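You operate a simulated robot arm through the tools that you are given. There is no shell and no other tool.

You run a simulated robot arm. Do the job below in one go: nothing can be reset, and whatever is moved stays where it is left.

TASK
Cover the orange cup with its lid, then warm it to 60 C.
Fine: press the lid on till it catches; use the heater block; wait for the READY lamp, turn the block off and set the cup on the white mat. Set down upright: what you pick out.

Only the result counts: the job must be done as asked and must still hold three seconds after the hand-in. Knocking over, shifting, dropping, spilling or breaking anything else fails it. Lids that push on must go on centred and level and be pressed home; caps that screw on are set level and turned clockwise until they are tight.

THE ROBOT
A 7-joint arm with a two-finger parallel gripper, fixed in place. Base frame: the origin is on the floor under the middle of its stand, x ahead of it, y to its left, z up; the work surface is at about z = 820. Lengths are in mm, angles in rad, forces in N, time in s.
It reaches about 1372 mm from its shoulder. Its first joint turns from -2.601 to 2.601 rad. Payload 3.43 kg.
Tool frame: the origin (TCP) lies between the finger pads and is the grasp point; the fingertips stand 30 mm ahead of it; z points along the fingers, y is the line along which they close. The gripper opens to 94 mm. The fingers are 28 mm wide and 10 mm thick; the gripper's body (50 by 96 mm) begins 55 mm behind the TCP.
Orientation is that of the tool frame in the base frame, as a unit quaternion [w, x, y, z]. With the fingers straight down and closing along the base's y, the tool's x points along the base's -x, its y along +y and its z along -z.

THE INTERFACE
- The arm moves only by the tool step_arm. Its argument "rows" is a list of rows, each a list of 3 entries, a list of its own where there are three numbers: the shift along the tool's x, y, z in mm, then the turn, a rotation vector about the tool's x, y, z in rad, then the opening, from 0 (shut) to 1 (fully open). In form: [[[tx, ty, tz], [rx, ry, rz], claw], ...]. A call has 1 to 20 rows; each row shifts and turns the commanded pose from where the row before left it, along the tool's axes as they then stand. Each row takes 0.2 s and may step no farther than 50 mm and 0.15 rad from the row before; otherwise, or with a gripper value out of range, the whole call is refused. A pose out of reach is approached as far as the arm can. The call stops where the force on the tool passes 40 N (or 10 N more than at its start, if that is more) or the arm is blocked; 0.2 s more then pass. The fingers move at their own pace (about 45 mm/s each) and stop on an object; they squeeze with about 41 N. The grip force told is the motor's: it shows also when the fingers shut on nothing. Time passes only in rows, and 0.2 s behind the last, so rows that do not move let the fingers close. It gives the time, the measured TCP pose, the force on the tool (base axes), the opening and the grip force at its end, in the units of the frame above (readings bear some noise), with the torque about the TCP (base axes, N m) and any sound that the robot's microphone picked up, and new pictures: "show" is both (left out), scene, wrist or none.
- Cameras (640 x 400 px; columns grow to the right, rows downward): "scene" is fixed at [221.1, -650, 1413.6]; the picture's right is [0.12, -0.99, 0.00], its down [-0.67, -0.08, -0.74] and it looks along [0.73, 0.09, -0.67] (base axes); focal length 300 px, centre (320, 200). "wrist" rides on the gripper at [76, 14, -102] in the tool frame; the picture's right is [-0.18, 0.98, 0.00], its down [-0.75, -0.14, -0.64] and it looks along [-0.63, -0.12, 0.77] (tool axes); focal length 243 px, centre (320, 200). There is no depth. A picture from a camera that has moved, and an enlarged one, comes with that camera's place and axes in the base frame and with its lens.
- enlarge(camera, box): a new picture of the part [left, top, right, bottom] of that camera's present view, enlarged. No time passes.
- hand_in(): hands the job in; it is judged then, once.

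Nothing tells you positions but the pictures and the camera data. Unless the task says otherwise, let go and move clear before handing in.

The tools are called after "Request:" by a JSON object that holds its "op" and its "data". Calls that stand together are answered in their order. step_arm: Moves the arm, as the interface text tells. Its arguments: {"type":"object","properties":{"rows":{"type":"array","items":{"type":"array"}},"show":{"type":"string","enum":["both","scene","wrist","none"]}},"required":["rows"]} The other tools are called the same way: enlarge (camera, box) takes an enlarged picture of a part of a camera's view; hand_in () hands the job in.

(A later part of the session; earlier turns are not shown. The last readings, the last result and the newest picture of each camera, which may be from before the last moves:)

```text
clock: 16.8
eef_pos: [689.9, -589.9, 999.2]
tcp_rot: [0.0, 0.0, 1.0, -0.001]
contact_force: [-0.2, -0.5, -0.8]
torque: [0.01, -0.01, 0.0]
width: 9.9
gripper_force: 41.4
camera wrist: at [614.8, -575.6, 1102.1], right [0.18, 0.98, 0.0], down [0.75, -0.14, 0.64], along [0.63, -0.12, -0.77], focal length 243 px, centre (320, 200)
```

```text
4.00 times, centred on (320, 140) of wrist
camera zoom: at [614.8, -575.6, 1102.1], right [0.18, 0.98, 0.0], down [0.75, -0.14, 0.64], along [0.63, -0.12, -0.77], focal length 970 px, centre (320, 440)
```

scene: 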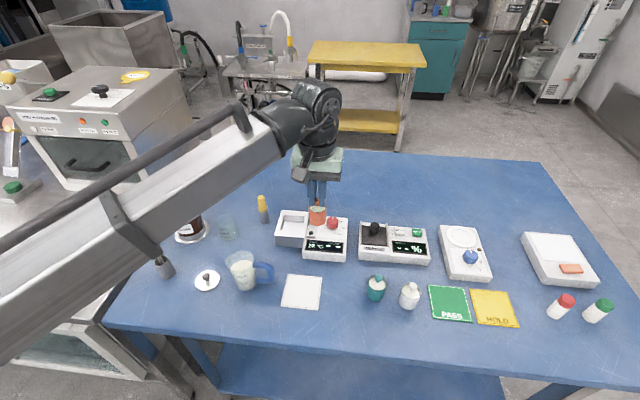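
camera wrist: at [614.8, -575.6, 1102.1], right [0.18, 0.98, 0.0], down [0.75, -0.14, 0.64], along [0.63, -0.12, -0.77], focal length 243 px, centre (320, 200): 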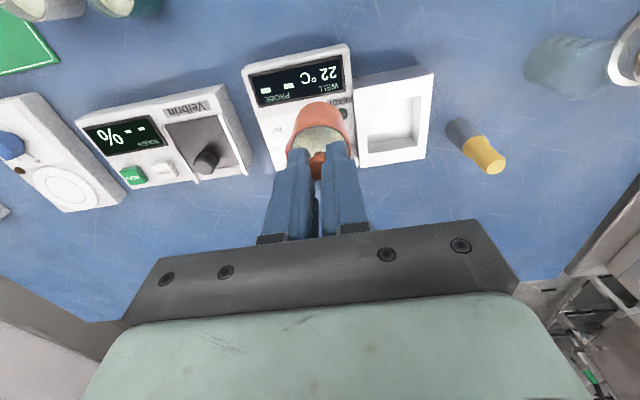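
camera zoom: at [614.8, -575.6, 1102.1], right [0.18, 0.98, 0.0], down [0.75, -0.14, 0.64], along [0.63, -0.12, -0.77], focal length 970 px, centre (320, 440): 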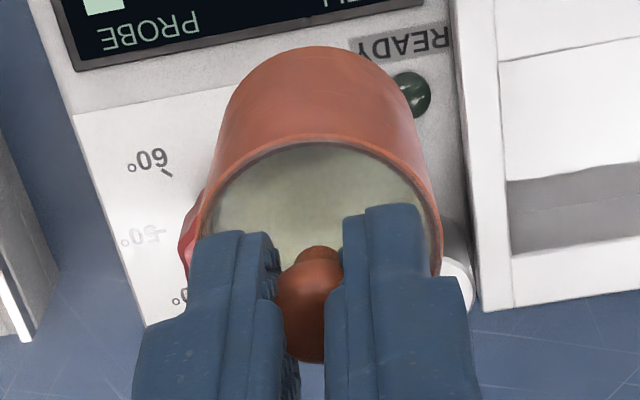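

The well opening measures about 55 × 55 mm, centred near (731.7, -519), with its top at z ≈ 856 and its floor at about 831. I'll zoom in on those edges, then move over the well at this height.

Request:
{"op": "enlarge", "data": {"camera": "wrist", "box": [345, 70, 445, 170]}}

Request:
{"op": "step_arm", "data": {"rows": [[[-6, 10, 0], [0, 0, 0], 0.0], [[-10, 17, 0], [0, 0, 0], 0.0], [[-10, 17, 0], [0, 0, 0], 0.0], [[-10, 17, 0], [0, 0, 0], 0.0], [[-6.7, 9.9, 0], [0, 0, 0], 0.0], [[0, 0, 0], [0, 0, 0], 0.0], [[0, 0, 0], [0, 0, 0], 0.0]]}}

Request:
{"op": "enlarge", "data": {"camera": "wrist", "box": [250, 60, 390, 190]}}

Request:
{"op": "enlarge", "data": {"camera": "scene", "box": [260, 190, 380, 270]}}

```text
4.00 times, centred on (395, 120) of wrist
camera zoom: at [614.8, -575.6, 1102.1], right [0.18, 0.98, 0.0], down [0.75, -0.14, 0.64], along [0.63, -0.12, -0.77], focal length 970 px, centre (20, 520)
```

zoom: 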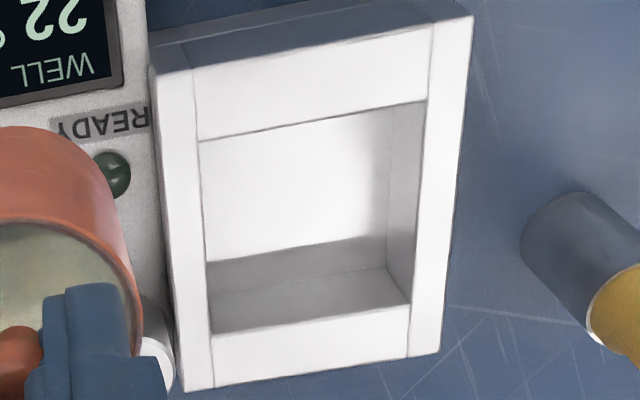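

```text
clock: 18.4
eef_pos: [732.9, -518.5, 999.8]
tcp_rot: [0.0, 0.001, 1.0, 0.0]
contact_force: [-0.6, -0.8, -0.7]
torque: [-0.01, 0.04, 0.05]
width: 9.6
gripper_force: 40.7
camera wrist: at [657.1, -504.3, 1102.1], right [0.18, 0.98, 0.0], down [0.75, -0.14, 0.64], along [0.63, -0.12, -0.77], focal length 243 px, centre (320, 200)
```

scene: 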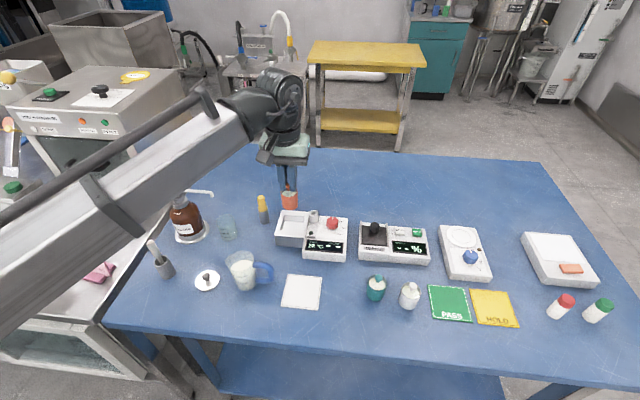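
wrist: 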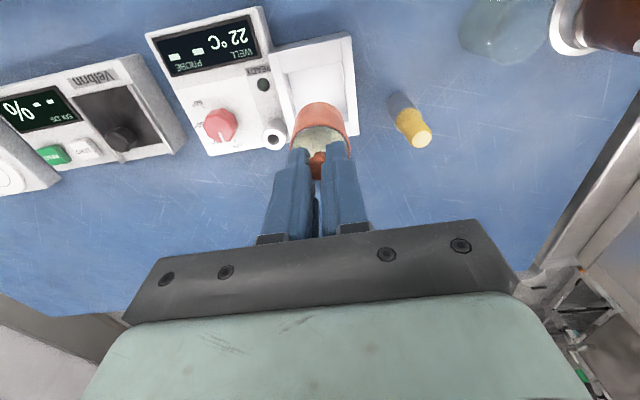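

```text
3.08 times, centred on (320, 125) of wrist
camera zoom: at [657.1, -504.3, 1102.1], right [0.18, 0.98, 0.0], down [0.75, -0.14, 0.64], along [0.63, -0.12, -0.77], focal length 746 px, centre (320, 431)
```

zoom: 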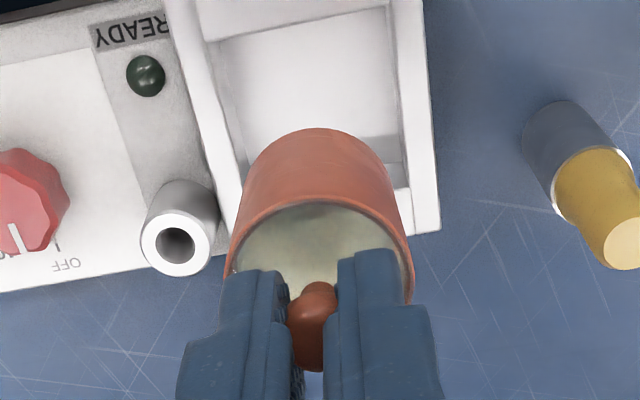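

```text
5.00 times, centred on (320, 230) of scene
camera zoom: at [221.1, -650.0, 1413.6], right [0.12, -0.99, 0.0], down [-0.67, -0.08, -0.74], along [0.73, 0.09, -0.67], focal length 1500 px, centre (320, 50)
```

zoom: 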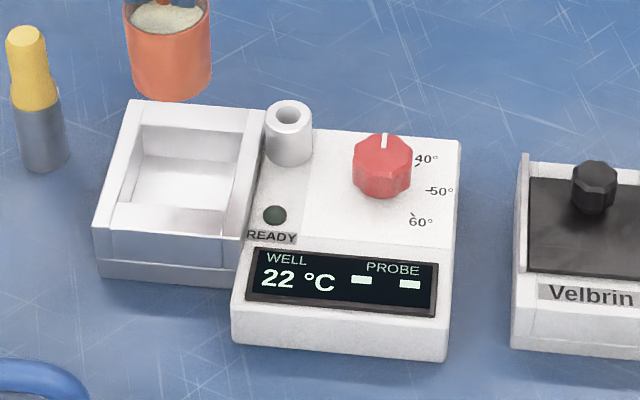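

Both views agree on the well centre at about (731.7, -519.2), which is where the cup now hangs. I'll lower until the cup is just above the well rim and check.

Request:
{"op": "step_arm", "data": {"rows": [[[0, 0, 10], [0, 0, 0], 0.0], [[0, 0, 15], [0, 0, 0], 0.0], [[0, 0, 15], [0, 0, 0], 0.0], [[0, 0, 10], [0, 0, 0], 0.0], [[0, 0, 4], [0, 0, 0], 0.0], [[0, 0, 0], [0, 0, 0], 0.0]]}}

Request:
{"op": "enlarge", "data": {"camera": "wrist", "box": [250, 60, 390, 190]}}

Request:
{"op": "enlarge", "data": {"camera": "scene", "box": [260, 190, 380, 270]}}

```text
clock: 19.8
eef_pos: [731.8, -518.8, 946.2]
tcp_rot: [-0.001, 0.0, 1.0, 0.0]
contact_force: [0.9, -0.9, -1.5]
torque: [0.0, -0.02, -0.01]
width: 9.6
gripper_force: 41.2
camera wrist: at [657.3, -504.2, 1048.1], right [0.18, 0.98, 0.0], down [0.75, -0.14, 0.64], along [0.63, -0.12, -0.77], focal length 243 px, centre (320, 200)
```

scene: 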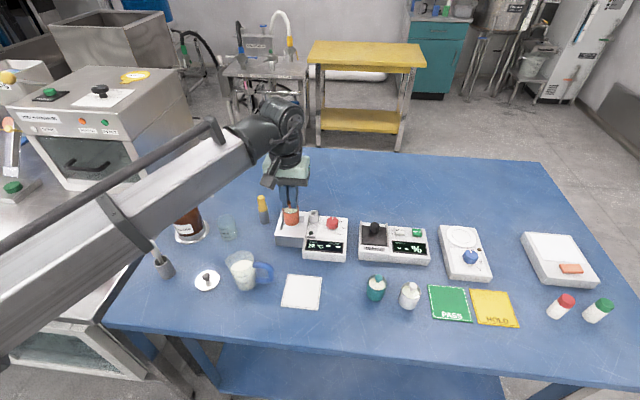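
wrist: 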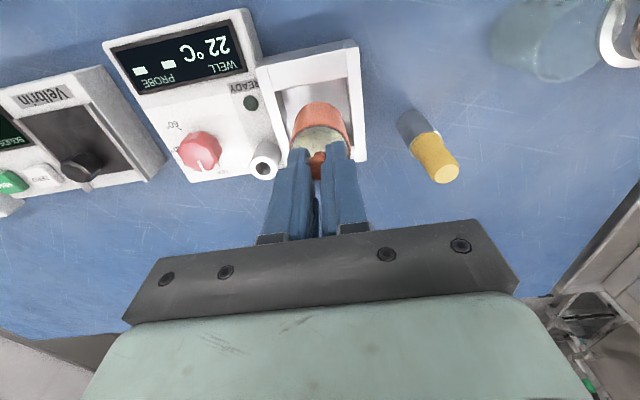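

```text
3.08 times, centred on (320, 125) of wrist
camera zoom: at [657.3, -504.2, 1048.1], right [0.18, 0.98, 0.0], down [0.75, -0.14, 0.64], along [0.63, -0.12, -0.77], focal length 746 px, centre (320, 431)
```

zoom: 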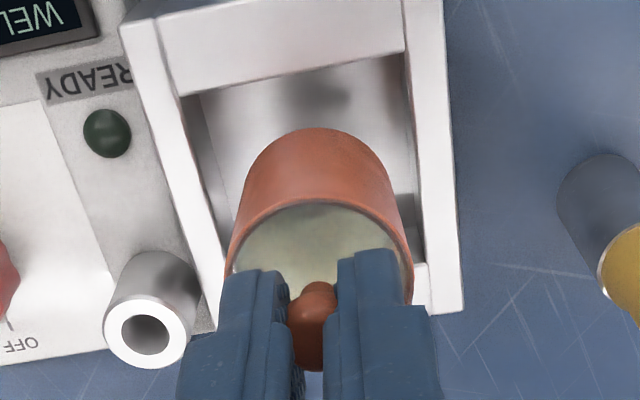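

```text
5.00 times, centred on (320, 230) of scene
camera zoom: at [221.1, -650.0, 1413.6], right [0.12, -0.99, 0.0], down [-0.67, -0.08, -0.74], along [0.73, 0.09, -0.67], focal length 1500 px, centre (320, 50)
```

zoom: 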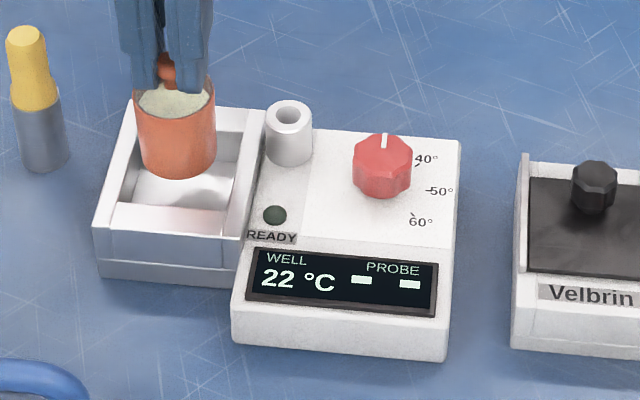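

The cup is centred over the well with clearance on all sides. I'll continue down slowly until it touches the well floor.

Request:
{"op": "step_arm", "data": {"rows": [[[0, -1, 8], [0, 0, 0], 0.0], [[0, 0, 10], [0, 0, 0], 0.0], [[0, 0, 8], [0, 0, 0], 0.0], [[0, 0, 4], [0, 0, 0], 0.0], [[0, 0, 0], [0, 0, 0], 0.0]], "show": "none"}}

Request:
{"op": "enlarge", "data": {"camera": "scene", "box": [260, 190, 380, 270]}}

Request:
{"op": "enlarge", "data": {"camera": "wrist", "box": [250, 60, 390, 190]}}

```text
clock: 21.0
eef_pos: [732.2, -519.3, 916.7]
tcp_rot: [0.0, 0.0, 1.0, 0.0]
contact_force: [-0.8, -0.7, 5.5]
torque: [-0.01, -0.01, 0.0]
width: 12.1
gripper_force: 40.8
```

```text
5.00 times, centred on (320, 230) of scene
camera zoom: at [221.1, -650.0, 1413.6], right [0.12, -0.99, 0.0], down [-0.67, -0.08, -0.74], along [0.73, 0.09, -0.67], focal length 1500 px, centre (320, 50)
```

zoom: 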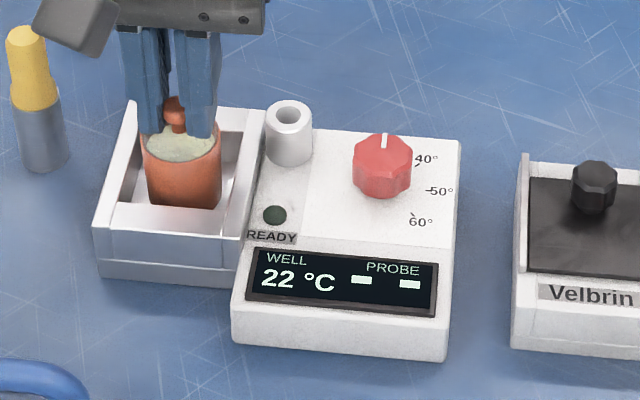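

```text
3.08 times, centred on (320, 125) of wrist
camera zoom: at [656.8, -505.8, 1018.6], right [0.18, 0.98, 0.0], down [0.75, -0.14, 0.64], along [0.63, -0.12, -0.77], focal length 746 px, centre (320, 431)
```

zoom: 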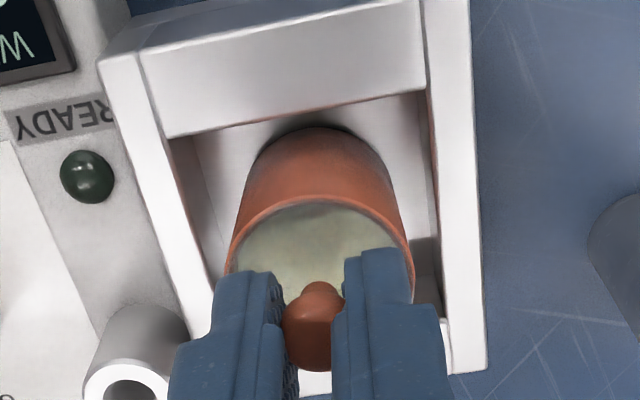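

Contact is felt at 5.5 N, so the cup rests on the well floor. I'll open the fingers and rise straight up.

Request:
{"op": "step_arm", "data": {"rows": [[[0, 0, 0], [0, 0, 0], 0.25], [[0, 0, 0], [0, 0, 0], 0.43], [[0, 0, 0], [0, 0, 0], 0.43], [[0, 0, -15], [0, 0, 0], 0.43], [[0, 0, -25], [0, 0, 0], 0.43], [[0, 0, -30], [0, 0, 0], 0.43], [[0, 0, -10], [0, 0, 0], 0.43], [[0, 0, 0], [0, 0, 0], 0.43]]}}

Request:
{"op": "enlarge", "data": {"camera": "scene", "box": [260, 190, 380, 270]}}

Request:
{"op": "enlarge", "data": {"camera": "wrist", "box": [250, 60, 390, 190]}}

Request:
{"op": "enlarge", "data": {"camera": "wrist", "box": [140, 80, 300, 200]}}

```text
clock: 22.8
eef_pos: [731.8, -518.9, 996.4]
tcp_rot: [0.0, 0.0, 1.0, -0.001]
contact_force: [0.5, 0.5, 0.3]
torque: [-0.01, 0.01, 0.0]
width: 40.5
gripper_force: 0.0
camera wrist: at [657.4, -505.3, 1098.5], right [0.18, 0.98, 0.0], down [0.75, -0.14, 0.64], along [0.63, -0.12, -0.77], focal length 243 px, centre (320, 200)
```

scene: 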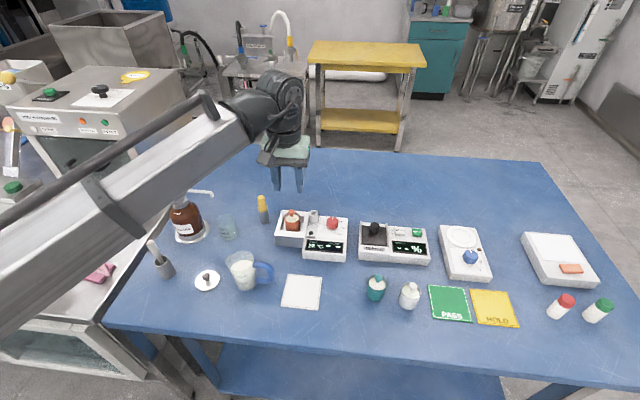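
wrist: 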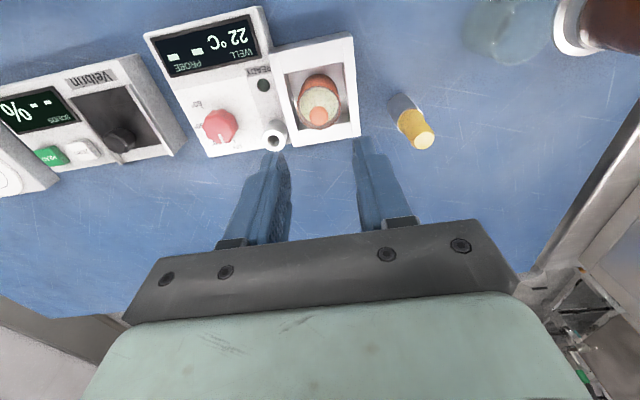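

```text
5.00 times, centred on (320, 230) of scene
camera zoom: at [221.1, -650.0, 1413.6], right [0.12, -0.99, 0.0], down [-0.67, -0.08, -0.74], along [0.73, 0.09, -0.67], focal length 1500 px, centre (320, 50)
```

zoom: 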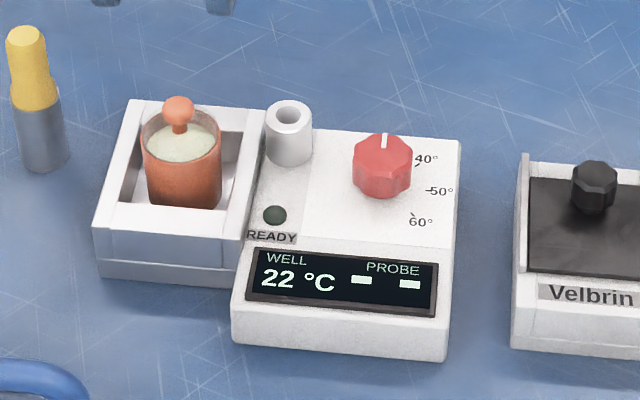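

```text
3.08 times, centred on (320, 125) of wrist
camera zoom: at [657.4, -505.3, 1098.5], right [0.18, 0.98, 0.0], down [0.75, -0.14, 0.64], along [0.63, -0.12, -0.77], focal length 746 px, centre (320, 431)
```

zoom: 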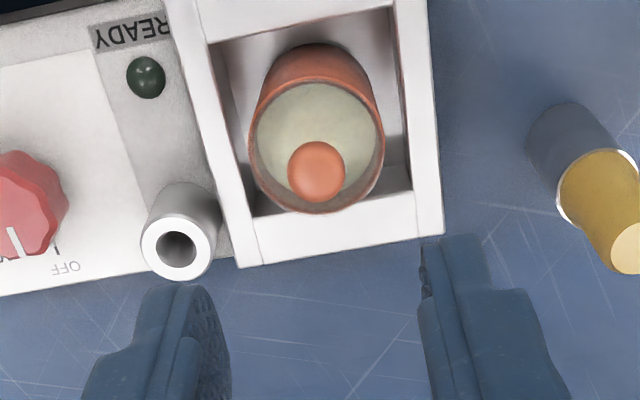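

```text
3.33 times, centred on (220, 140) of wrist
camera zoom: at [657.4, -505.3, 1098.5], right [0.18, 0.98, 0.0], down [0.75, -0.14, 0.64], along [0.63, -0.12, -0.77], focal length 809 px, centre (653, 400)
```

zoom: 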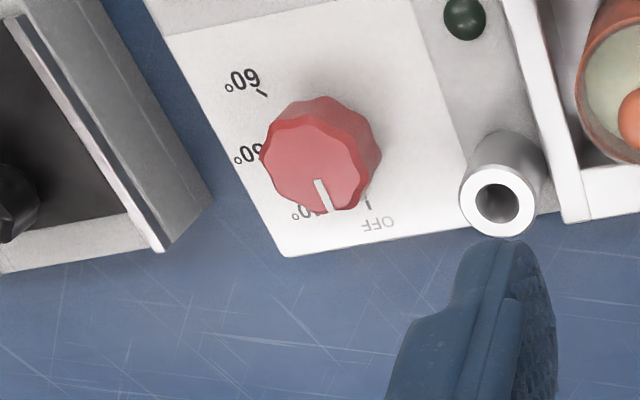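

The covered cup stands upright in the well. Now I'll move over the red dial, near (735, -620), and measure it.

Request:
{"op": "step_arm", "data": {"rows": [[[0, -15, 0], [0, 0, 0], 0.5], [[-1, -25, 0], [0, 0, 0], 0.5], [[-1, -25, 0], [0, 0, 0], 0.5], [[-1, -25, 0], [0, 0, 0], 0.5], [[0, -11, 0], [0, 0, 0], 0.5], [[0, 0, 0], [0, 0, 0], 0.5]], "show": "wrist"}}

Request:
{"op": "enlarge", "data": {"camera": "wrist", "box": [260, 60, 380, 160]}}

Request:
{"op": "enlarge", "data": {"camera": "scene", "box": [300, 205, 360, 245]}}

```text
clock: 24.2
eef_pos: [735.2, -621.0, 997.2]
tcp_rot: [0.0, 0.0, 1.0, 0.0]
contact_force: [-0.2, 0.4, -1.0]
torque: [0.01, -0.01, -0.02]
width: 47.2
gripper_force: 0.0
camera wrist: at [661.0, -607.2, 1098.6], right [0.18, 0.98, 0.0], down [0.75, -0.14, 0.64], along [0.63, -0.12, -0.77], focal length 243 px, centre (320, 200)
```

wrist: 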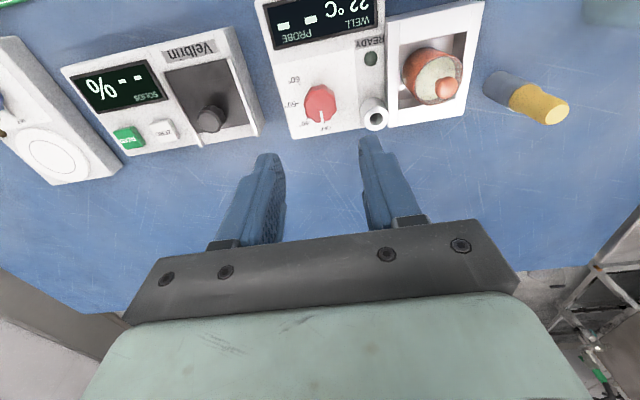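

```text
4.00 times, centred on (320, 110) of wrist
camera zoom: at [661.0, -607.2, 1098.6], right [0.18, 0.98, 0.0], down [0.75, -0.14, 0.64], along [0.63, -0.12, -0.77], focal length 970 px, centre (320, 560)
```

zoom: 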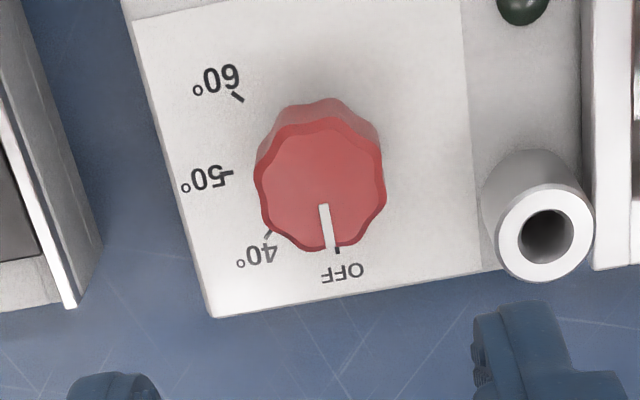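

```text
10.00 times, centred on (330, 225) of scene
camera zoom: at [221.1, -650.0, 1413.6], right [0.12, -0.99, 0.0], down [-0.67, -0.08, -0.74], along [0.73, 0.09, -0.67], focal length 3001 px, centre (220, -50)
```

zoom: 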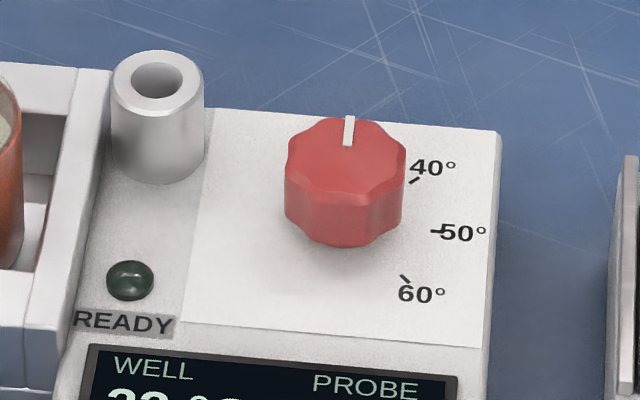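

The dial is centred directly under the gripper (about 30 mm wide, z 850–870), and the ticks give OFF 0°, 40 at 45°, 50 at 90° and 60 at 135° clockwise. I'll pre-rotate the gripper 67.5° counter-clockwise, so that a single 135° turn stays symmetric about the middle.

Request:
{"op": "step_arm", "data": {"rows": [[[0, 0, 0], [0, 0, -0.14726], 0.5], [[0, 0, 0], [0, 0, -0.14726], 0.5], [[0, 0, 0], [0, 0, -0.14726], 0.5], [[0, 0, 0], [0, 0, -0.14726], 0.5], [[0, 0, 0], [0, 0, -0.14726], 0.5], [[0, 0, 0], [0, 0, -0.14726], 0.5], [[0, 0, 0], [0, 0, -0.14726], 0.5], [[0, 0, 0], [0, 0, -0.14726], 0.5], [[0, 0, 0], [0, 0, 0], 0.5], [[0, 0, 0], [0, 0, 0], 0.5]]}}

Request:
{"op": "enlarge", "data": {"camera": "wrist", "box": [250, 60, 390, 180]}}

```text
clock: 26.4
eef_pos: [735.9, -620.5, 997.4]
tcp_rot: [0.0, -0.556, 0.831, 0.0]
contact_force: [-0.1, 0.7, -0.2]
torque: [0.02, -0.03, 0.01]
width: 47.1
gripper_force: 0.0
camera wrist: at [694.2, -686.0, 1098.5], right [-0.84, 0.55, 0.0], down [0.42, 0.64, 0.64], along [0.35, 0.54, -0.77], focal length 243 px, centre (320, 200)
```

scene: 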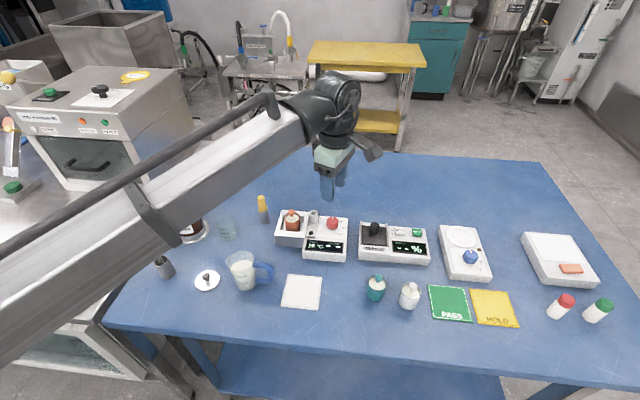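
wrist: 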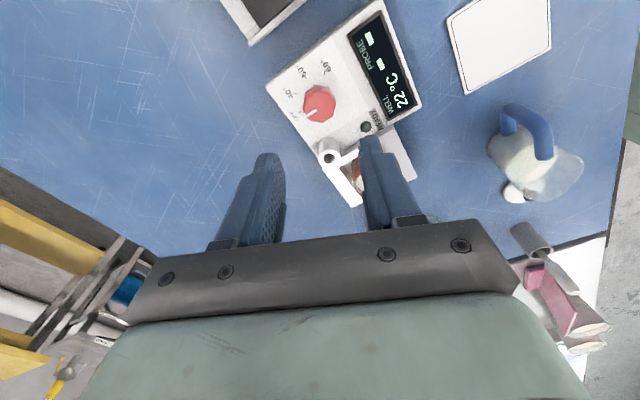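

```text
3.33 times, centred on (320, 120) of wrist
camera zoom: at [694.2, -686.0, 1098.5], right [-0.84, 0.55, 0.0], down [0.42, 0.64, 0.64], along [0.35, 0.54, -0.77], focal length 809 px, centre (320, 467)
```

zoom: 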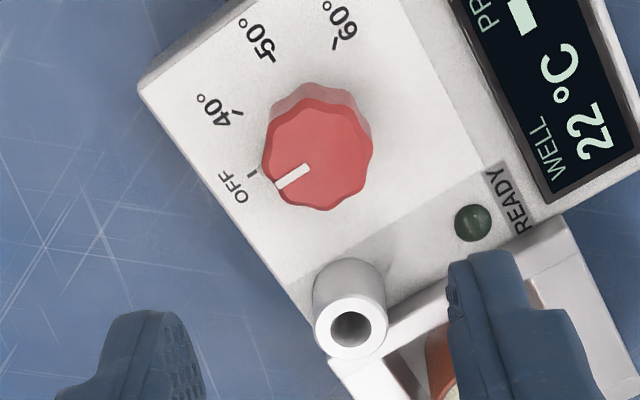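

The knob stays centred in the rotated view. I'll lower so the fingertips are just above the panel, then close on the dial.

Request:
{"op": "step_arm", "data": {"rows": [[[0, 0, 25], [0, 0, 0], 0.5], [[0, 0, 30], [0, 0, 0], 0.5], [[0, 0, 25], [0, 0, 0], 0.5], [[0, 0, 17], [0, 0, 0], 0.5], [[0, 0, 10], [0, 0, 0], 0.5], [[0, 0, 4], [0, 0, 0], 0.5], [[0, 0, 0], [0, 0, 0], 0.5]]}}

Request:
{"op": "enlarge", "data": {"camera": "wrist", "box": [240, 90, 400, 200]}}

Request:
{"op": "enlarge", "data": {"camera": "scene", "box": [290, 190, 370, 250]}}

```text
clock: 28.0
eef_pos: [733.1, -619.2, 885.7]
tcp_rot: [-0.001, -0.555, 0.832, 0.0]
contact_force: [0.0, -1.5, -0.3]
torque: [-0.01, -0.02, -0.03]
width: 47.2
gripper_force: 0.1
camera wrist: at [693.7, -685.5, 987.2], right [-0.84, 0.55, 0.0], down [0.42, 0.64, 0.64], along [0.35, 0.54, -0.77], focal length 243 px, centre (320, 200)
```

scene: 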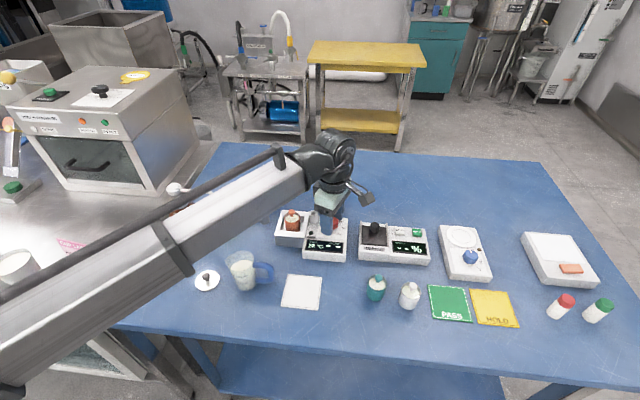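
wrist: 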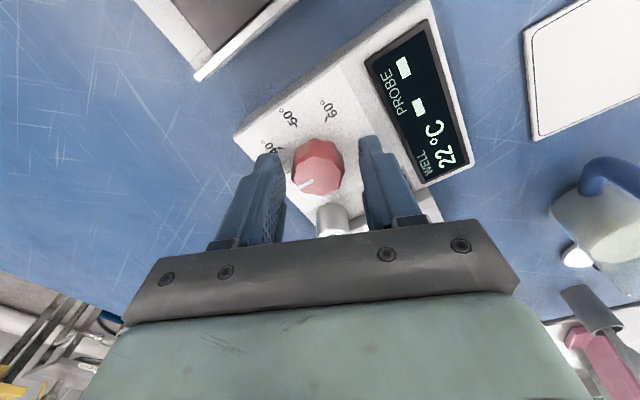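

```text
3.64 times, centred on (320, 145) of wrist
camera zoom: at [693.7, -685.5, 987.2], right [-0.84, 0.55, 0.0], down [0.42, 0.64, 0.64], along [0.35, 0.54, -0.77], focal length 882 px, centre (320, 400)
```

zoom: 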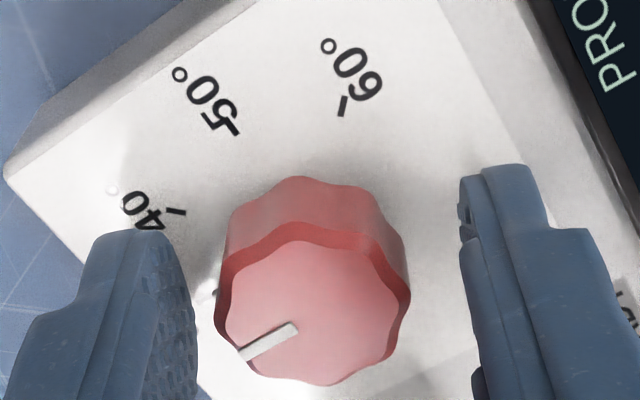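

```text
6.67 times, centred on (330, 220) of scene
camera zoom: at [221.1, -650.0, 1413.6], right [0.12, -0.99, 0.0], down [-0.67, -0.08, -0.74], along [0.73, 0.09, -0.67], focal length 2000 px, centre (253, 67)
```

zoom: 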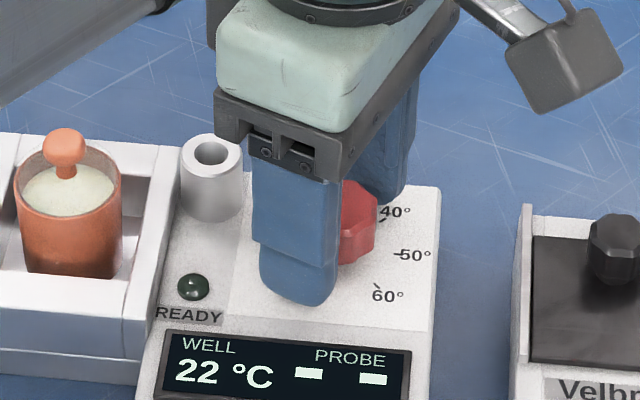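

The knob sits about 1 mm off the finger midline, so I'll shift slightly and close on it.

Request:
{"op": "step_arm", "data": {"rows": [[[-1, -1.2, 0], [0, 0, 0], 0.5], [[0, 0, 0], [0, 0, 0], 0.25], [[0, 0, 0], [0, 0, 0], 0.25], [[0, 0, 0], [0, 0, 0], 0.25]], "show": "wrist"}}

Request:
{"op": "enlarge", "data": {"camera": "wrist", "box": [240, 90, 400, 200]}}

```text
clock: 29.0
eef_pos: [736.5, -620.5, 884.2]
tcp_rot: [0.0, -0.555, 0.832, 0.001]
contact_force: [-1.4, -0.8, -0.4]
torque: [-0.08, -0.03, -0.03]
width: 30.1
gripper_force: 45.0
camera wrist: at [695.4, -685.0, 987.0], right [-0.84, 0.55, 0.0], down [0.42, 0.64, 0.64], along [0.35, 0.54, -0.77], focal length 243 px, centre (320, 200)
```

wrist: 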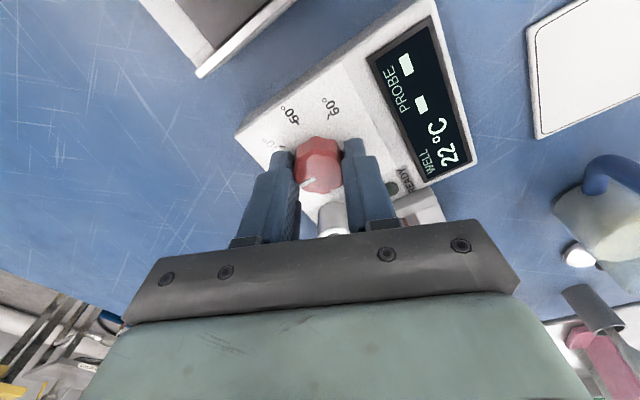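

```text
3.64 times, centred on (320, 145) of wrist
camera zoom: at [695.4, -685.0, 987.0], right [-0.84, 0.55, 0.0], down [0.42, 0.64, 0.64], along [0.35, 0.54, -0.77], focal length 882 px, centre (320, 400)
```

zoom: 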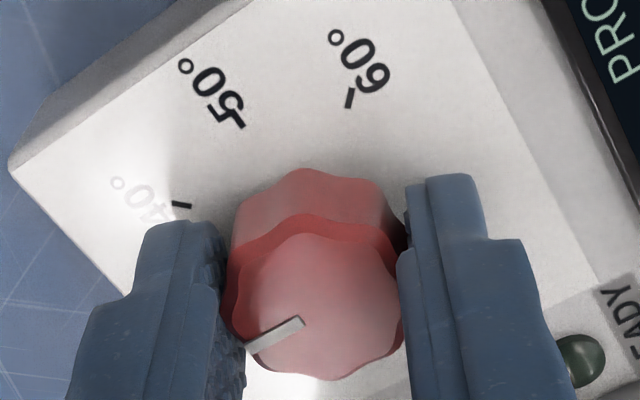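

The dial is gripped at a width of 30 mm. Now I'll turn it 135° clockwise towards 60°.

Request:
{"op": "step_arm", "data": {"rows": [[[0, 0, 0], [0, 0, 0.14726], 0.25], [[0, 0, 0], [0, 0, 0.14726], 0.25], [[0, 0, 0], [0, 0, 0.14726], 0.25], [[0, 0, 0], [0, 0, 0.14726], 0.25], [[0, 0, 0], [0, 0, 0.14726], 0.25], [[0, 0, 0], [0, 0, 0.14726], 0.25], [[0, 0, 0], [0, 0, 0.14726], 0.25], [[0, 0, 0], [0, 0, 0.14726], 0.25], [[0, 0, 0], [0, 0, 0], 0.25]]}}

Request:
{"op": "enlarge", "data": {"camera": "wrist", "box": [240, 90, 400, 200]}}

```text
clock: 31.0
eef_pos: [736.8, -621.4, 885.1]
tcp_rot: [0.0, 0.001, 1.0, -0.002]
contact_force: [10.4, -11.6, 0.0]
torque: [-0.06, 0.68, 0.01]
width: 29.8
gripper_force: 45.0
camera wrist: at [662.3, -606.7, 987.0], right [0.19, 0.98, 0.0], down [0.75, -0.14, 0.64], along [0.63, -0.12, -0.77], focal length 243 px, centre (320, 200)
```

scene: 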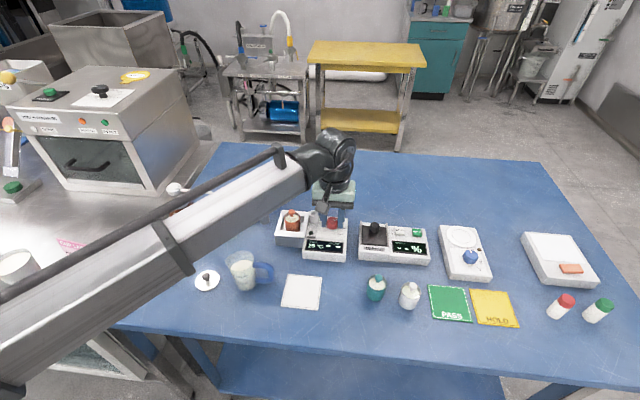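
wrist: 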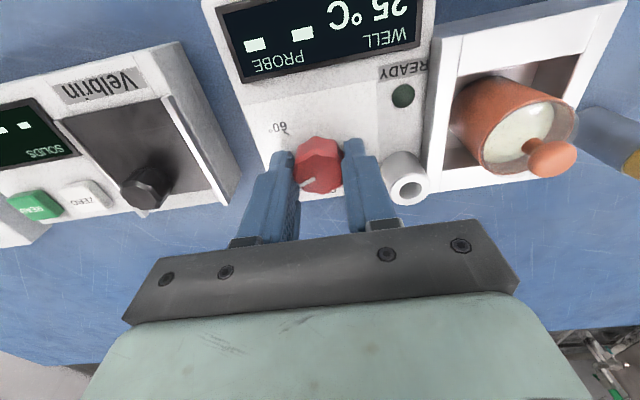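

```text
3.64 times, centred on (320, 145) of wrist
camera zoom: at [662.3, -606.7, 987.0], right [0.19, 0.98, 0.0], down [0.75, -0.14, 0.64], along [0.63, -0.12, -0.77], focal length 882 px, centre (320, 400)
```

zoom: 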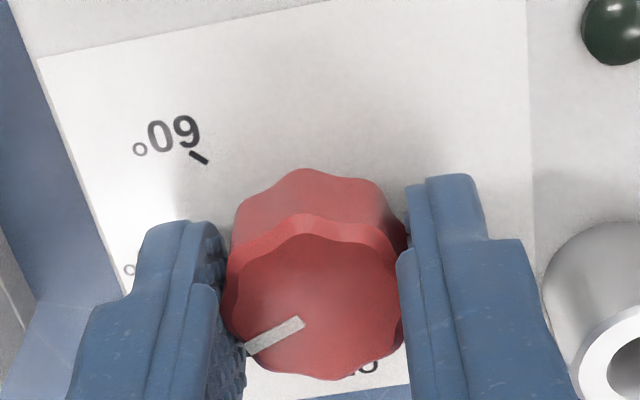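

The dial turns with the gripper: the well already reads 25 °C, with the pointer halfway. There is a small side force from an axis offset, so I'll relieve it and finish the remaining 67.5°.

Request:
{"op": "step_arm", "data": {"rows": [[[-0.6, -0.65, 0], [0, 0, 0], 0.25], [[0, 0, 0], [0, 0, 0], 0.25]], "show": "none"}}

Request:
{"op": "step_arm", "data": {"rows": [[[-0.02, -0.11, 0], [0, 0, 0.14726], 0.25], [[-0.02, -0.11, 0], [0, 0, 0.14726], 0.25], [[-0.02, -0.11, 0], [0, 0, 0.14726], 0.25], [[-0.02, -0.11, 0], [0, 0, 0.14726], 0.25], [[-0.02, -0.11, 0], [0, 0, 0.14726], 0.25], [[-0.02, -0.11, 0], [0, 0, 0.14726], 0.25], [[-0.02, -0.11, 0], [0, 0, 0.14726], 0.25], [[-0.02, -0.11, 0], [0, 0, 0.14726], 0.25], [[0, 0, 0], [0, 0, 0], 0.25]]}}

Request:
{"op": "enlarge", "data": {"camera": "wrist", "box": [240, 90, 400, 200]}}

Request:
{"op": "enlarge", "data": {"camera": "scene", "box": [270, 190, 370, 270]}}

```text
clock: 31.6
eef_pos: [737.9, -621.4, 884.7]
tcp_rot: [0.0, 0.0, 1.0, 0.001]
contact_force: [3.5, -9.1, -2.3]
torque: [-0.47, -1.18, 0.0]
width: 29.8
gripper_force: 44.7
```

```text
clock: 33.6
eef_pos: [736.0, -622.0, 884.7]
tcp_rot: [-0.001, 0.557, 0.83, 0.0]
contact_force: [-8.9, -12.7, -7.0]
torque: [0.31, 0.45, 0.38]
width: 29.7
gripper_force: 45.4
camera wrist: at [722.2, -546.6, 987.1], right [0.98, 0.2, 0.0], down [0.16, -0.75, 0.64], along [0.13, -0.63, -0.77], focal length 243 px, centre (320, 200)
```

scene: 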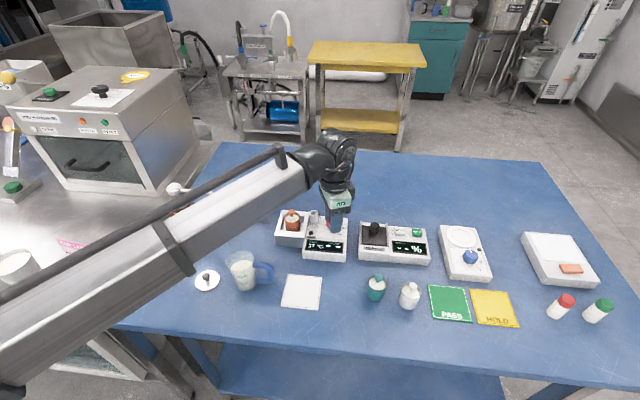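
wrist: 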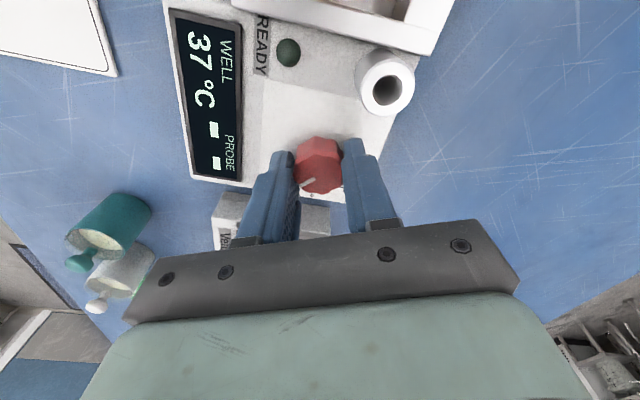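

```text
3.64 times, centred on (320, 145) of wrist
camera zoom: at [722.2, -546.6, 987.1], right [0.98, 0.2, 0.0], down [0.16, -0.75, 0.64], along [0.13, -0.63, -0.77], focal length 882 px, centre (320, 400)
```

zoom: 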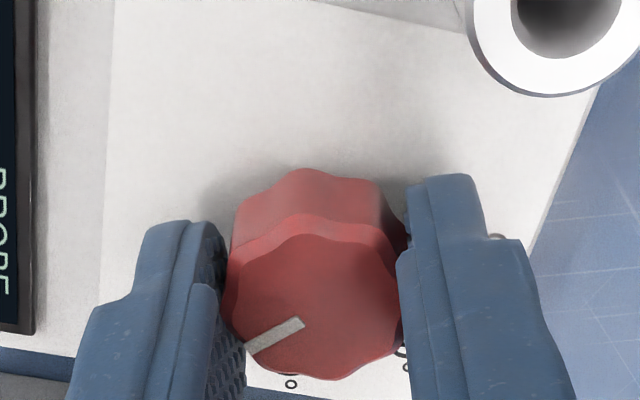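

```text
5.00 times, centred on (320, 230) of scene
camera zoom: at [221.1, -650.0, 1413.6], right [0.12, -0.99, 0.0], down [-0.67, -0.08, -0.74], along [0.73, 0.09, -0.67], focal length 1500 px, centre (320, 50)
```

zoom: 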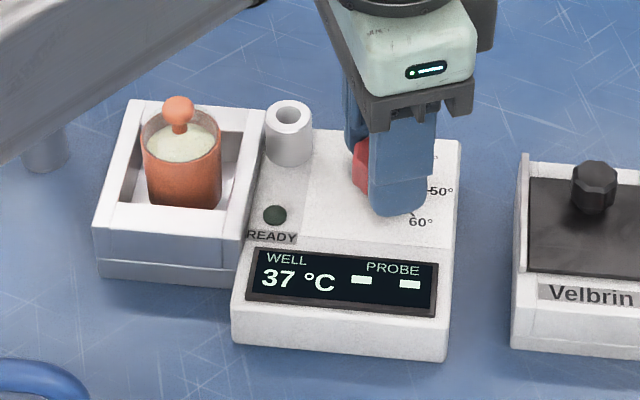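

The well reads 37 °C and is rising. I'll open the fingers and rise a little to check the pointer sits at 60°.

Request:
{"op": "step_arm", "data": {"rows": [[[0, 0, 0], [0, 0, 0], 0.5], [[0, 0, 0], [0, 0, 0], 0.5], [[0, 0, 0], [0, 0, 0], 0.5], [[0, 0, -25], [0, 0, 0], 0.5], [[0, 0, -35], [0, 0, 0], 0.5], [[0, 0, 0], [0, 0, 0], 0.5]]}}

Request:
{"op": "enlarge", "data": {"camera": "wrist", "box": [240, 70, 400, 180]}}

Request:
{"op": "enlarge", "data": {"camera": "scene", "box": [270, 190, 370, 270]}}

```text
clock: 35.0
eef_pos: [737.0, -621.5, 946.4]
tcp_rot: [-0.001, 0.556, 0.831, -0.001]
contact_force: [0.3, -0.3, -0.3]
torque: [0.0, -0.02, 0.02]
width: 47.1
gripper_force: 0.0
camera wrist: at [722.0, -546.0, 1047.3], right [0.98, 0.21, 0.0], down [0.16, -0.75, 0.64], along [0.13, -0.63, -0.77], focal length 243 px, centre (320, 200)
```

scene: 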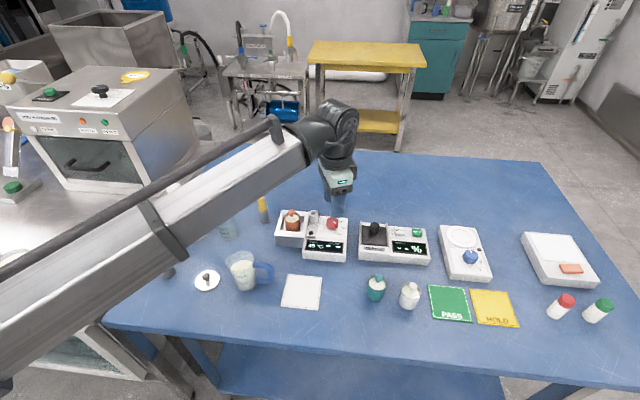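
wrist: 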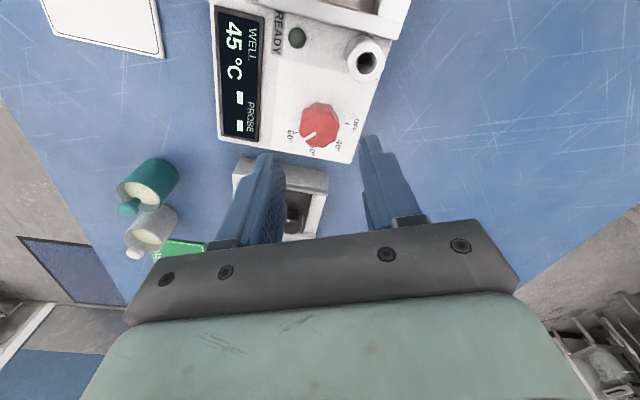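

```text
3.64 times, centred on (320, 125) of wrist
camera zoom: at [722.0, -546.0, 1047.3], right [0.98, 0.21, 0.0], down [0.16, -0.75, 0.64], along [0.13, -0.63, -0.77], focal length 882 px, centre (320, 473)
```

zoom: 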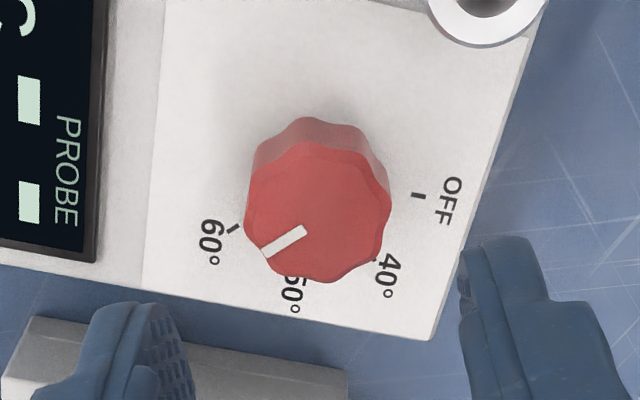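

```text
5.00 times, centred on (320, 230) of scene
camera zoom: at [221.1, -650.0, 1413.6], right [0.12, -0.99, 0.0], down [-0.67, -0.08, -0.74], along [0.73, 0.09, -0.67], focal length 1500 px, centre (320, 50)
```

zoom: 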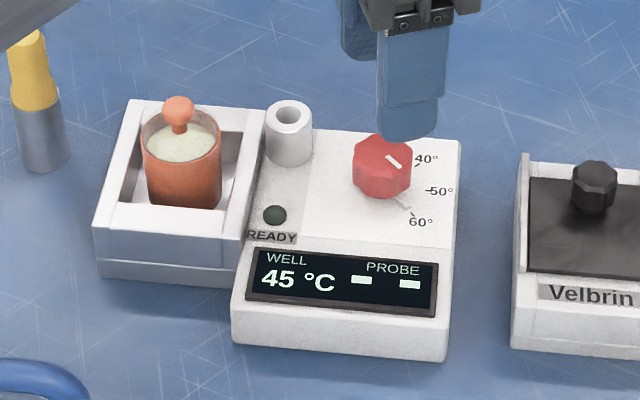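

The pointer is at 60° and the well shows 45 °C and climbing. I'll hold still here and watch for the READY lamp.

Request:
{"op": "step_arm", "data": {"rows": [[[1, 0, 0], [0, 0, 0], 0.5], [[0, 0, 0], [0, 0, 0], 0.5], [[0, 0, 0], [0, 0, 0], 0.5], [[0, 0, 0], [0, 0, 0], 0.5], [[0, 0, 0], [0, 0, 0], 0.5], [[0, 0, 0], [0, 0, 0], 0.5], [[0, 0, 0], [0, 0, 0], 0.5], [[0, 0, 0], [0, 0, 0], 0.5], [[0, 0, 0], [0, 0, 0], 0.5], [[0, 0, 0], [0, 0, 0], 0.5]], "show": "none"}}

Request:
{"op": "enlarge", "data": {"camera": "scene", "box": [270, 190, 370, 270]}}

```text
clock: 37.2
eef_pos: [736.9, -619.7, 945.2]
tcp_rot: [0.0, 0.556, 0.831, 0.0]
contact_force: [-0.4, 0.0, 0.1]
torque: [0.04, 0.02, 0.04]
width: 47.1
gripper_force: 0.0
```

```text
5.00 times, centred on (320, 230) of scene
camera zoom: at [221.1, -650.0, 1413.6], right [0.12, -0.99, 0.0], down [-0.67, -0.08, -0.74], along [0.73, 0.09, -0.67], focal length 1500 px, centre (320, 50)
```

zoom: 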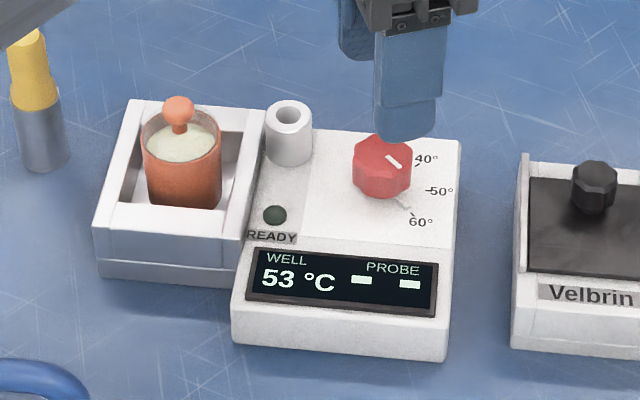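

The well is at 53 °C and the lamp is still dark. I'll lower the open fingers around the dial again so I'm ready to turn it off, and keep waiting.

Request:
{"op": "step_arm", "data": {"rows": [[[0, 0, 20], [0, 0, 0], 0.5], [[0, 0, 20], [0, 0, 0], 0.5], [[0, 0, 15], [0, 0, 0], 0.5], [[0, 0, 5], [0, 0, 0], 0.5], [[0, 0, 0], [0, 0, 0], 0.5], [[0, 0, 0], [0, 0, 0], 0.5], [[0, 0, 0], [0, 0, 0], 0.5], [[0, 0, 0], [0, 0, 0], 0.5], [[0, 0, 0], [0, 0, 0], 0.5], [[0, 0, 0], [0, 0, 0], 0.5]], "show": "wrist"}}

Request:
{"op": "enlarge", "data": {"camera": "scene", "box": [270, 190, 370, 270]}}

Request:
{"op": "enlarge", "data": {"camera": "wrist", "box": [240, 90, 400, 200]}}

```text
clock: 39.4
eef_pos: [736.2, -620.1, 885.3]
tcp_rot: [-0.001, 0.555, 0.832, 0.0]
contact_force: [0.1, -0.9, 0.5]
torque: [-0.02, -0.01, -0.02]
width: 46.9
gripper_force: 0.1
camera wrist: at [721.8, -545.2, 987.1], right [0.98, 0.21, 0.0], down [0.16, -0.75, 0.64], along [0.13, -0.63, -0.77], focal length 243 px, centre (320, 200)
```

wrist: 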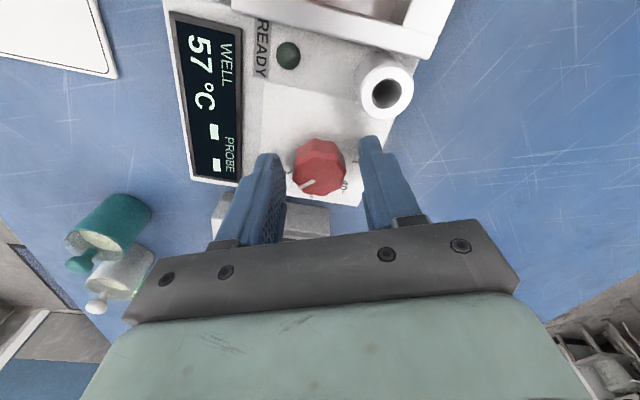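

```text
5.00 times, centred on (320, 230) of scene
camera zoom: at [221.1, -650.0, 1413.6], right [0.12, -0.99, 0.0], down [-0.67, -0.08, -0.74], along [0.73, 0.09, -0.67], focal length 1500 px, centre (320, 50)
```

zoom: 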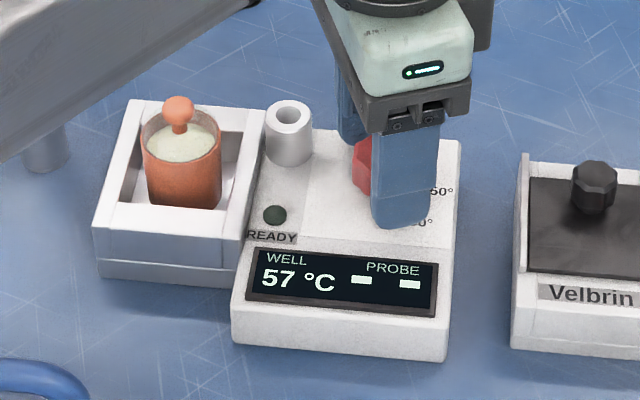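

```text
3.64 times, centred on (320, 145) of wrist
camera zoom: at [721.8, -545.2, 987.1], right [0.98, 0.21, 0.0], down [0.16, -0.75, 0.64], along [0.13, -0.63, -0.77], focal length 882 px, centre (320, 400)
```

zoom: 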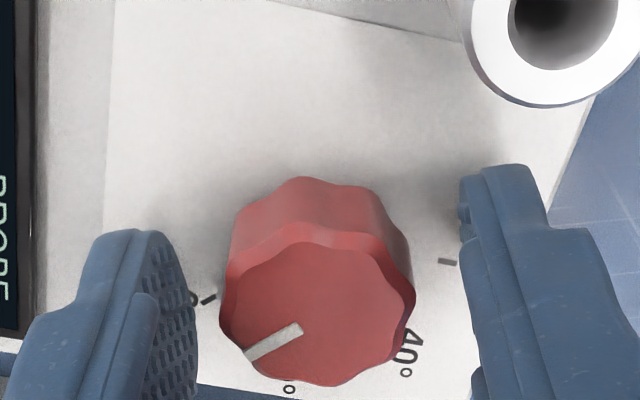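

The well is at 57 °C, the lamp is still dark, and the dial is centred between the open fingers. I'll keep waiting.

Request:
{"op": "step_arm", "data": {"rows": [[[0, 0, 0], [0, 0, 0], 0.5], [[0, 0, 0], [0, 0, 0], 0.5], [[0, 0, 0], [0, 0, 0], 0.5], [[0, 0, 0], [0, 0, 0], 0.5], [[0, 0, 0], [0, 0, 0], 0.5], [[0, 0, 0], [0, 0, 0], 0.5], [[0, 0, 0], [0, 0, 0], 0.5], [[0, 0, 0], [0, 0, 0], 0.5], [[0, 0, 0], [0, 0, 0], 0.5], [[0, 0, 0], [0, 0, 0], 0.5], [[0, 0, 0], [0, 0, 0], 0.5], [[0, 0, 0], [0, 0, 0], 0.5]], "show": "none"}}

Request:
{"op": "enlarge", "data": {"camera": "scene", "box": [270, 190, 370, 270]}}

```text
clock: 42.0
eef_pos: [736.0, -621.2, 884.8]
tcp_rot: [0.0, 0.555, 0.832, 0.0]
contact_force: [-0.3, 0.3, 0.1]
torque: [-0.02, -0.02, -0.04]
width: 46.9
gripper_force: 0.1
```

```text
5.00 times, centred on (320, 230) of scene
camera zoom: at [221.1, -650.0, 1413.6], right [0.12, -0.99, 0.0], down [-0.67, -0.08, -0.74], along [0.73, 0.09, -0.67], focal length 1500 px, centre (320, 50)
```

zoom: 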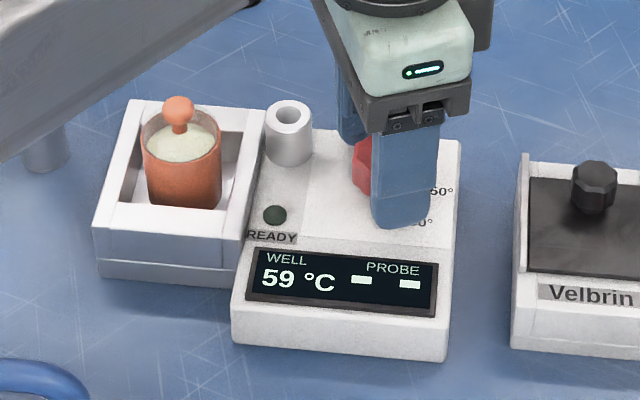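

The well is at 59 °C and the lamp is not lit yet. I'll keep waiting.

Request:
{"op": "step_arm", "data": {"rows": [[[0, 0, 0], [0, 0, 0], 0.5], [[0, 0, 0], [0, 0, 0], 0.5], [[0, 0, 0], [0, 0, 0], 0.5], [[0, 0, 0], [0, 0, 0], 0.5], [[0, 0, 0], [0, 0, 0], 0.5], [[0, 0, 0], [0, 0, 0], 0.5], [[0, 0, 0], [0, 0, 0], 0.5], [[0, 0, 0], [0, 0, 0], 0.5], [[0, 0, 0], [0, 0, 0], 0.5], [[0, 0, 0], [0, 0, 0], 0.5], [[0, 0, 0], [0, 0, 0], 0.5], [[0, 0, 0], [0, 0, 0], 0.5], [[0, 0, 0], [0, 0, 0], 0.5], [[0, 0, 0], [0, 0, 0], 0.5], [[0, 0, 0], [0, 0, 0], 0.5]], "show": "none"}}

Request:
{"op": "enlarge", "data": {"camera": "scene", "box": [270, 190, 370, 270]}}

```text
clock: 45.2
eef_pos: [736.3, -620.7, 885.5]
tcp_rot: [0.0, 0.555, 0.832, 0.0]
contact_force: [-0.5, -0.6, -0.1]
torque: [-0.02, 0.0, -0.01]
width: 47.2
gripper_force: 0.1
```

```text
5.00 times, centred on (320, 230) of scene
camera zoom: at [221.1, -650.0, 1413.6], right [0.12, -0.99, 0.0], down [-0.67, -0.08, -0.74], along [0.73, 0.09, -0.67], focal length 1500 px, centre (320, 50)
```

zoom: 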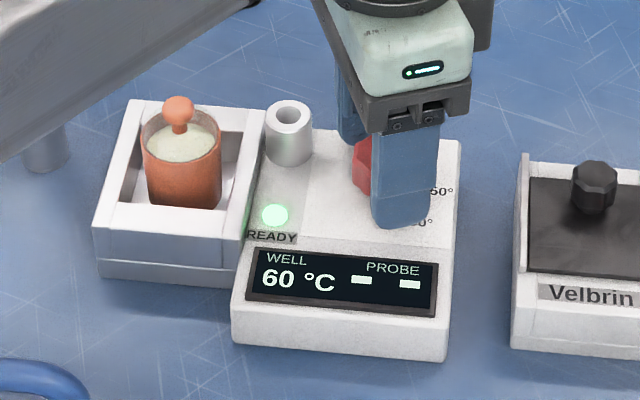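

The READY lamp is lit at 60 °C. Now I'll close on the dial to turn it back to OFF.

Request:
{"op": "step_arm", "data": {"rows": [[[0, 0, 0], [0, 0, 0], 0.25], [[0, 0, 0], [0, 0, 0], 0.25], [[0, 0, 0], [0, 0, 0], 0.25], [[0, 0, 0], [0, 0, 0], 0.25]], "show": "none"}}

Request:
{"op": "step_arm", "data": {"rows": [[[0, 0, 0], [0, 0, -0.14726], 0.25], [[0, 0, 0], [0, 0, -0.14726], 0.25], [[0, 0, 0], [0, 0, -0.14726], 0.25], [[0, 0, 0], [0, 0, -0.14726], 0.25], [[0, 0, 0], [0, 0, 0], 0.25]], "show": "none"}}

```text
clock: 46.2
eef_pos: [735.1, -620.5, 885.3]
tcp_rot: [0.001, 0.556, 0.831, 0.0]
contact_force: [-5.5, -2.0, -1.3]
torque: [-0.04, 0.12, -0.06]
width: 29.5
gripper_force: 44.9
```

```text
clock: 47.4
eef_pos: [736.4, -621.0, 886.0]
tcp_rot: [0.0, 0.29, 0.957, 0.0]
contact_force: [-11.6, -3.3, -6.9]
torque: [-0.52, -0.56, 0.03]
width: 29.7
gripper_force: 44.9
```

The dial is turning back. I'll relieve the small side force and continue.

Request:
{"op": "step_arm", "data": {"rows": [[[0.4, -0.5, 0], [0, 0, 0], 0.25], [[0, 0, 0], [0, 0, -0.14726], 0.25], [[0, 0, 0], [0, 0, -0.14726], 0.25], [[0, 0, 0], [0, 0, -0.14726], 0.25], [[0, 0, 0], [0, 0, -0.14726], 0.25], [[0, 0, 0], [0, 0, 0], 0.25]], "show": "none"}}

```text
clock: 48.8
eef_pos: [736.1, -620.8, 884.9]
tcp_rot: [-0.001, -0.001, 1.0, 0.0]
contact_force: [-5.7, -4.8, -7.3]
torque: [0.0, 0.83, 0.01]
width: 29.9
gripper_force: 44.9
```

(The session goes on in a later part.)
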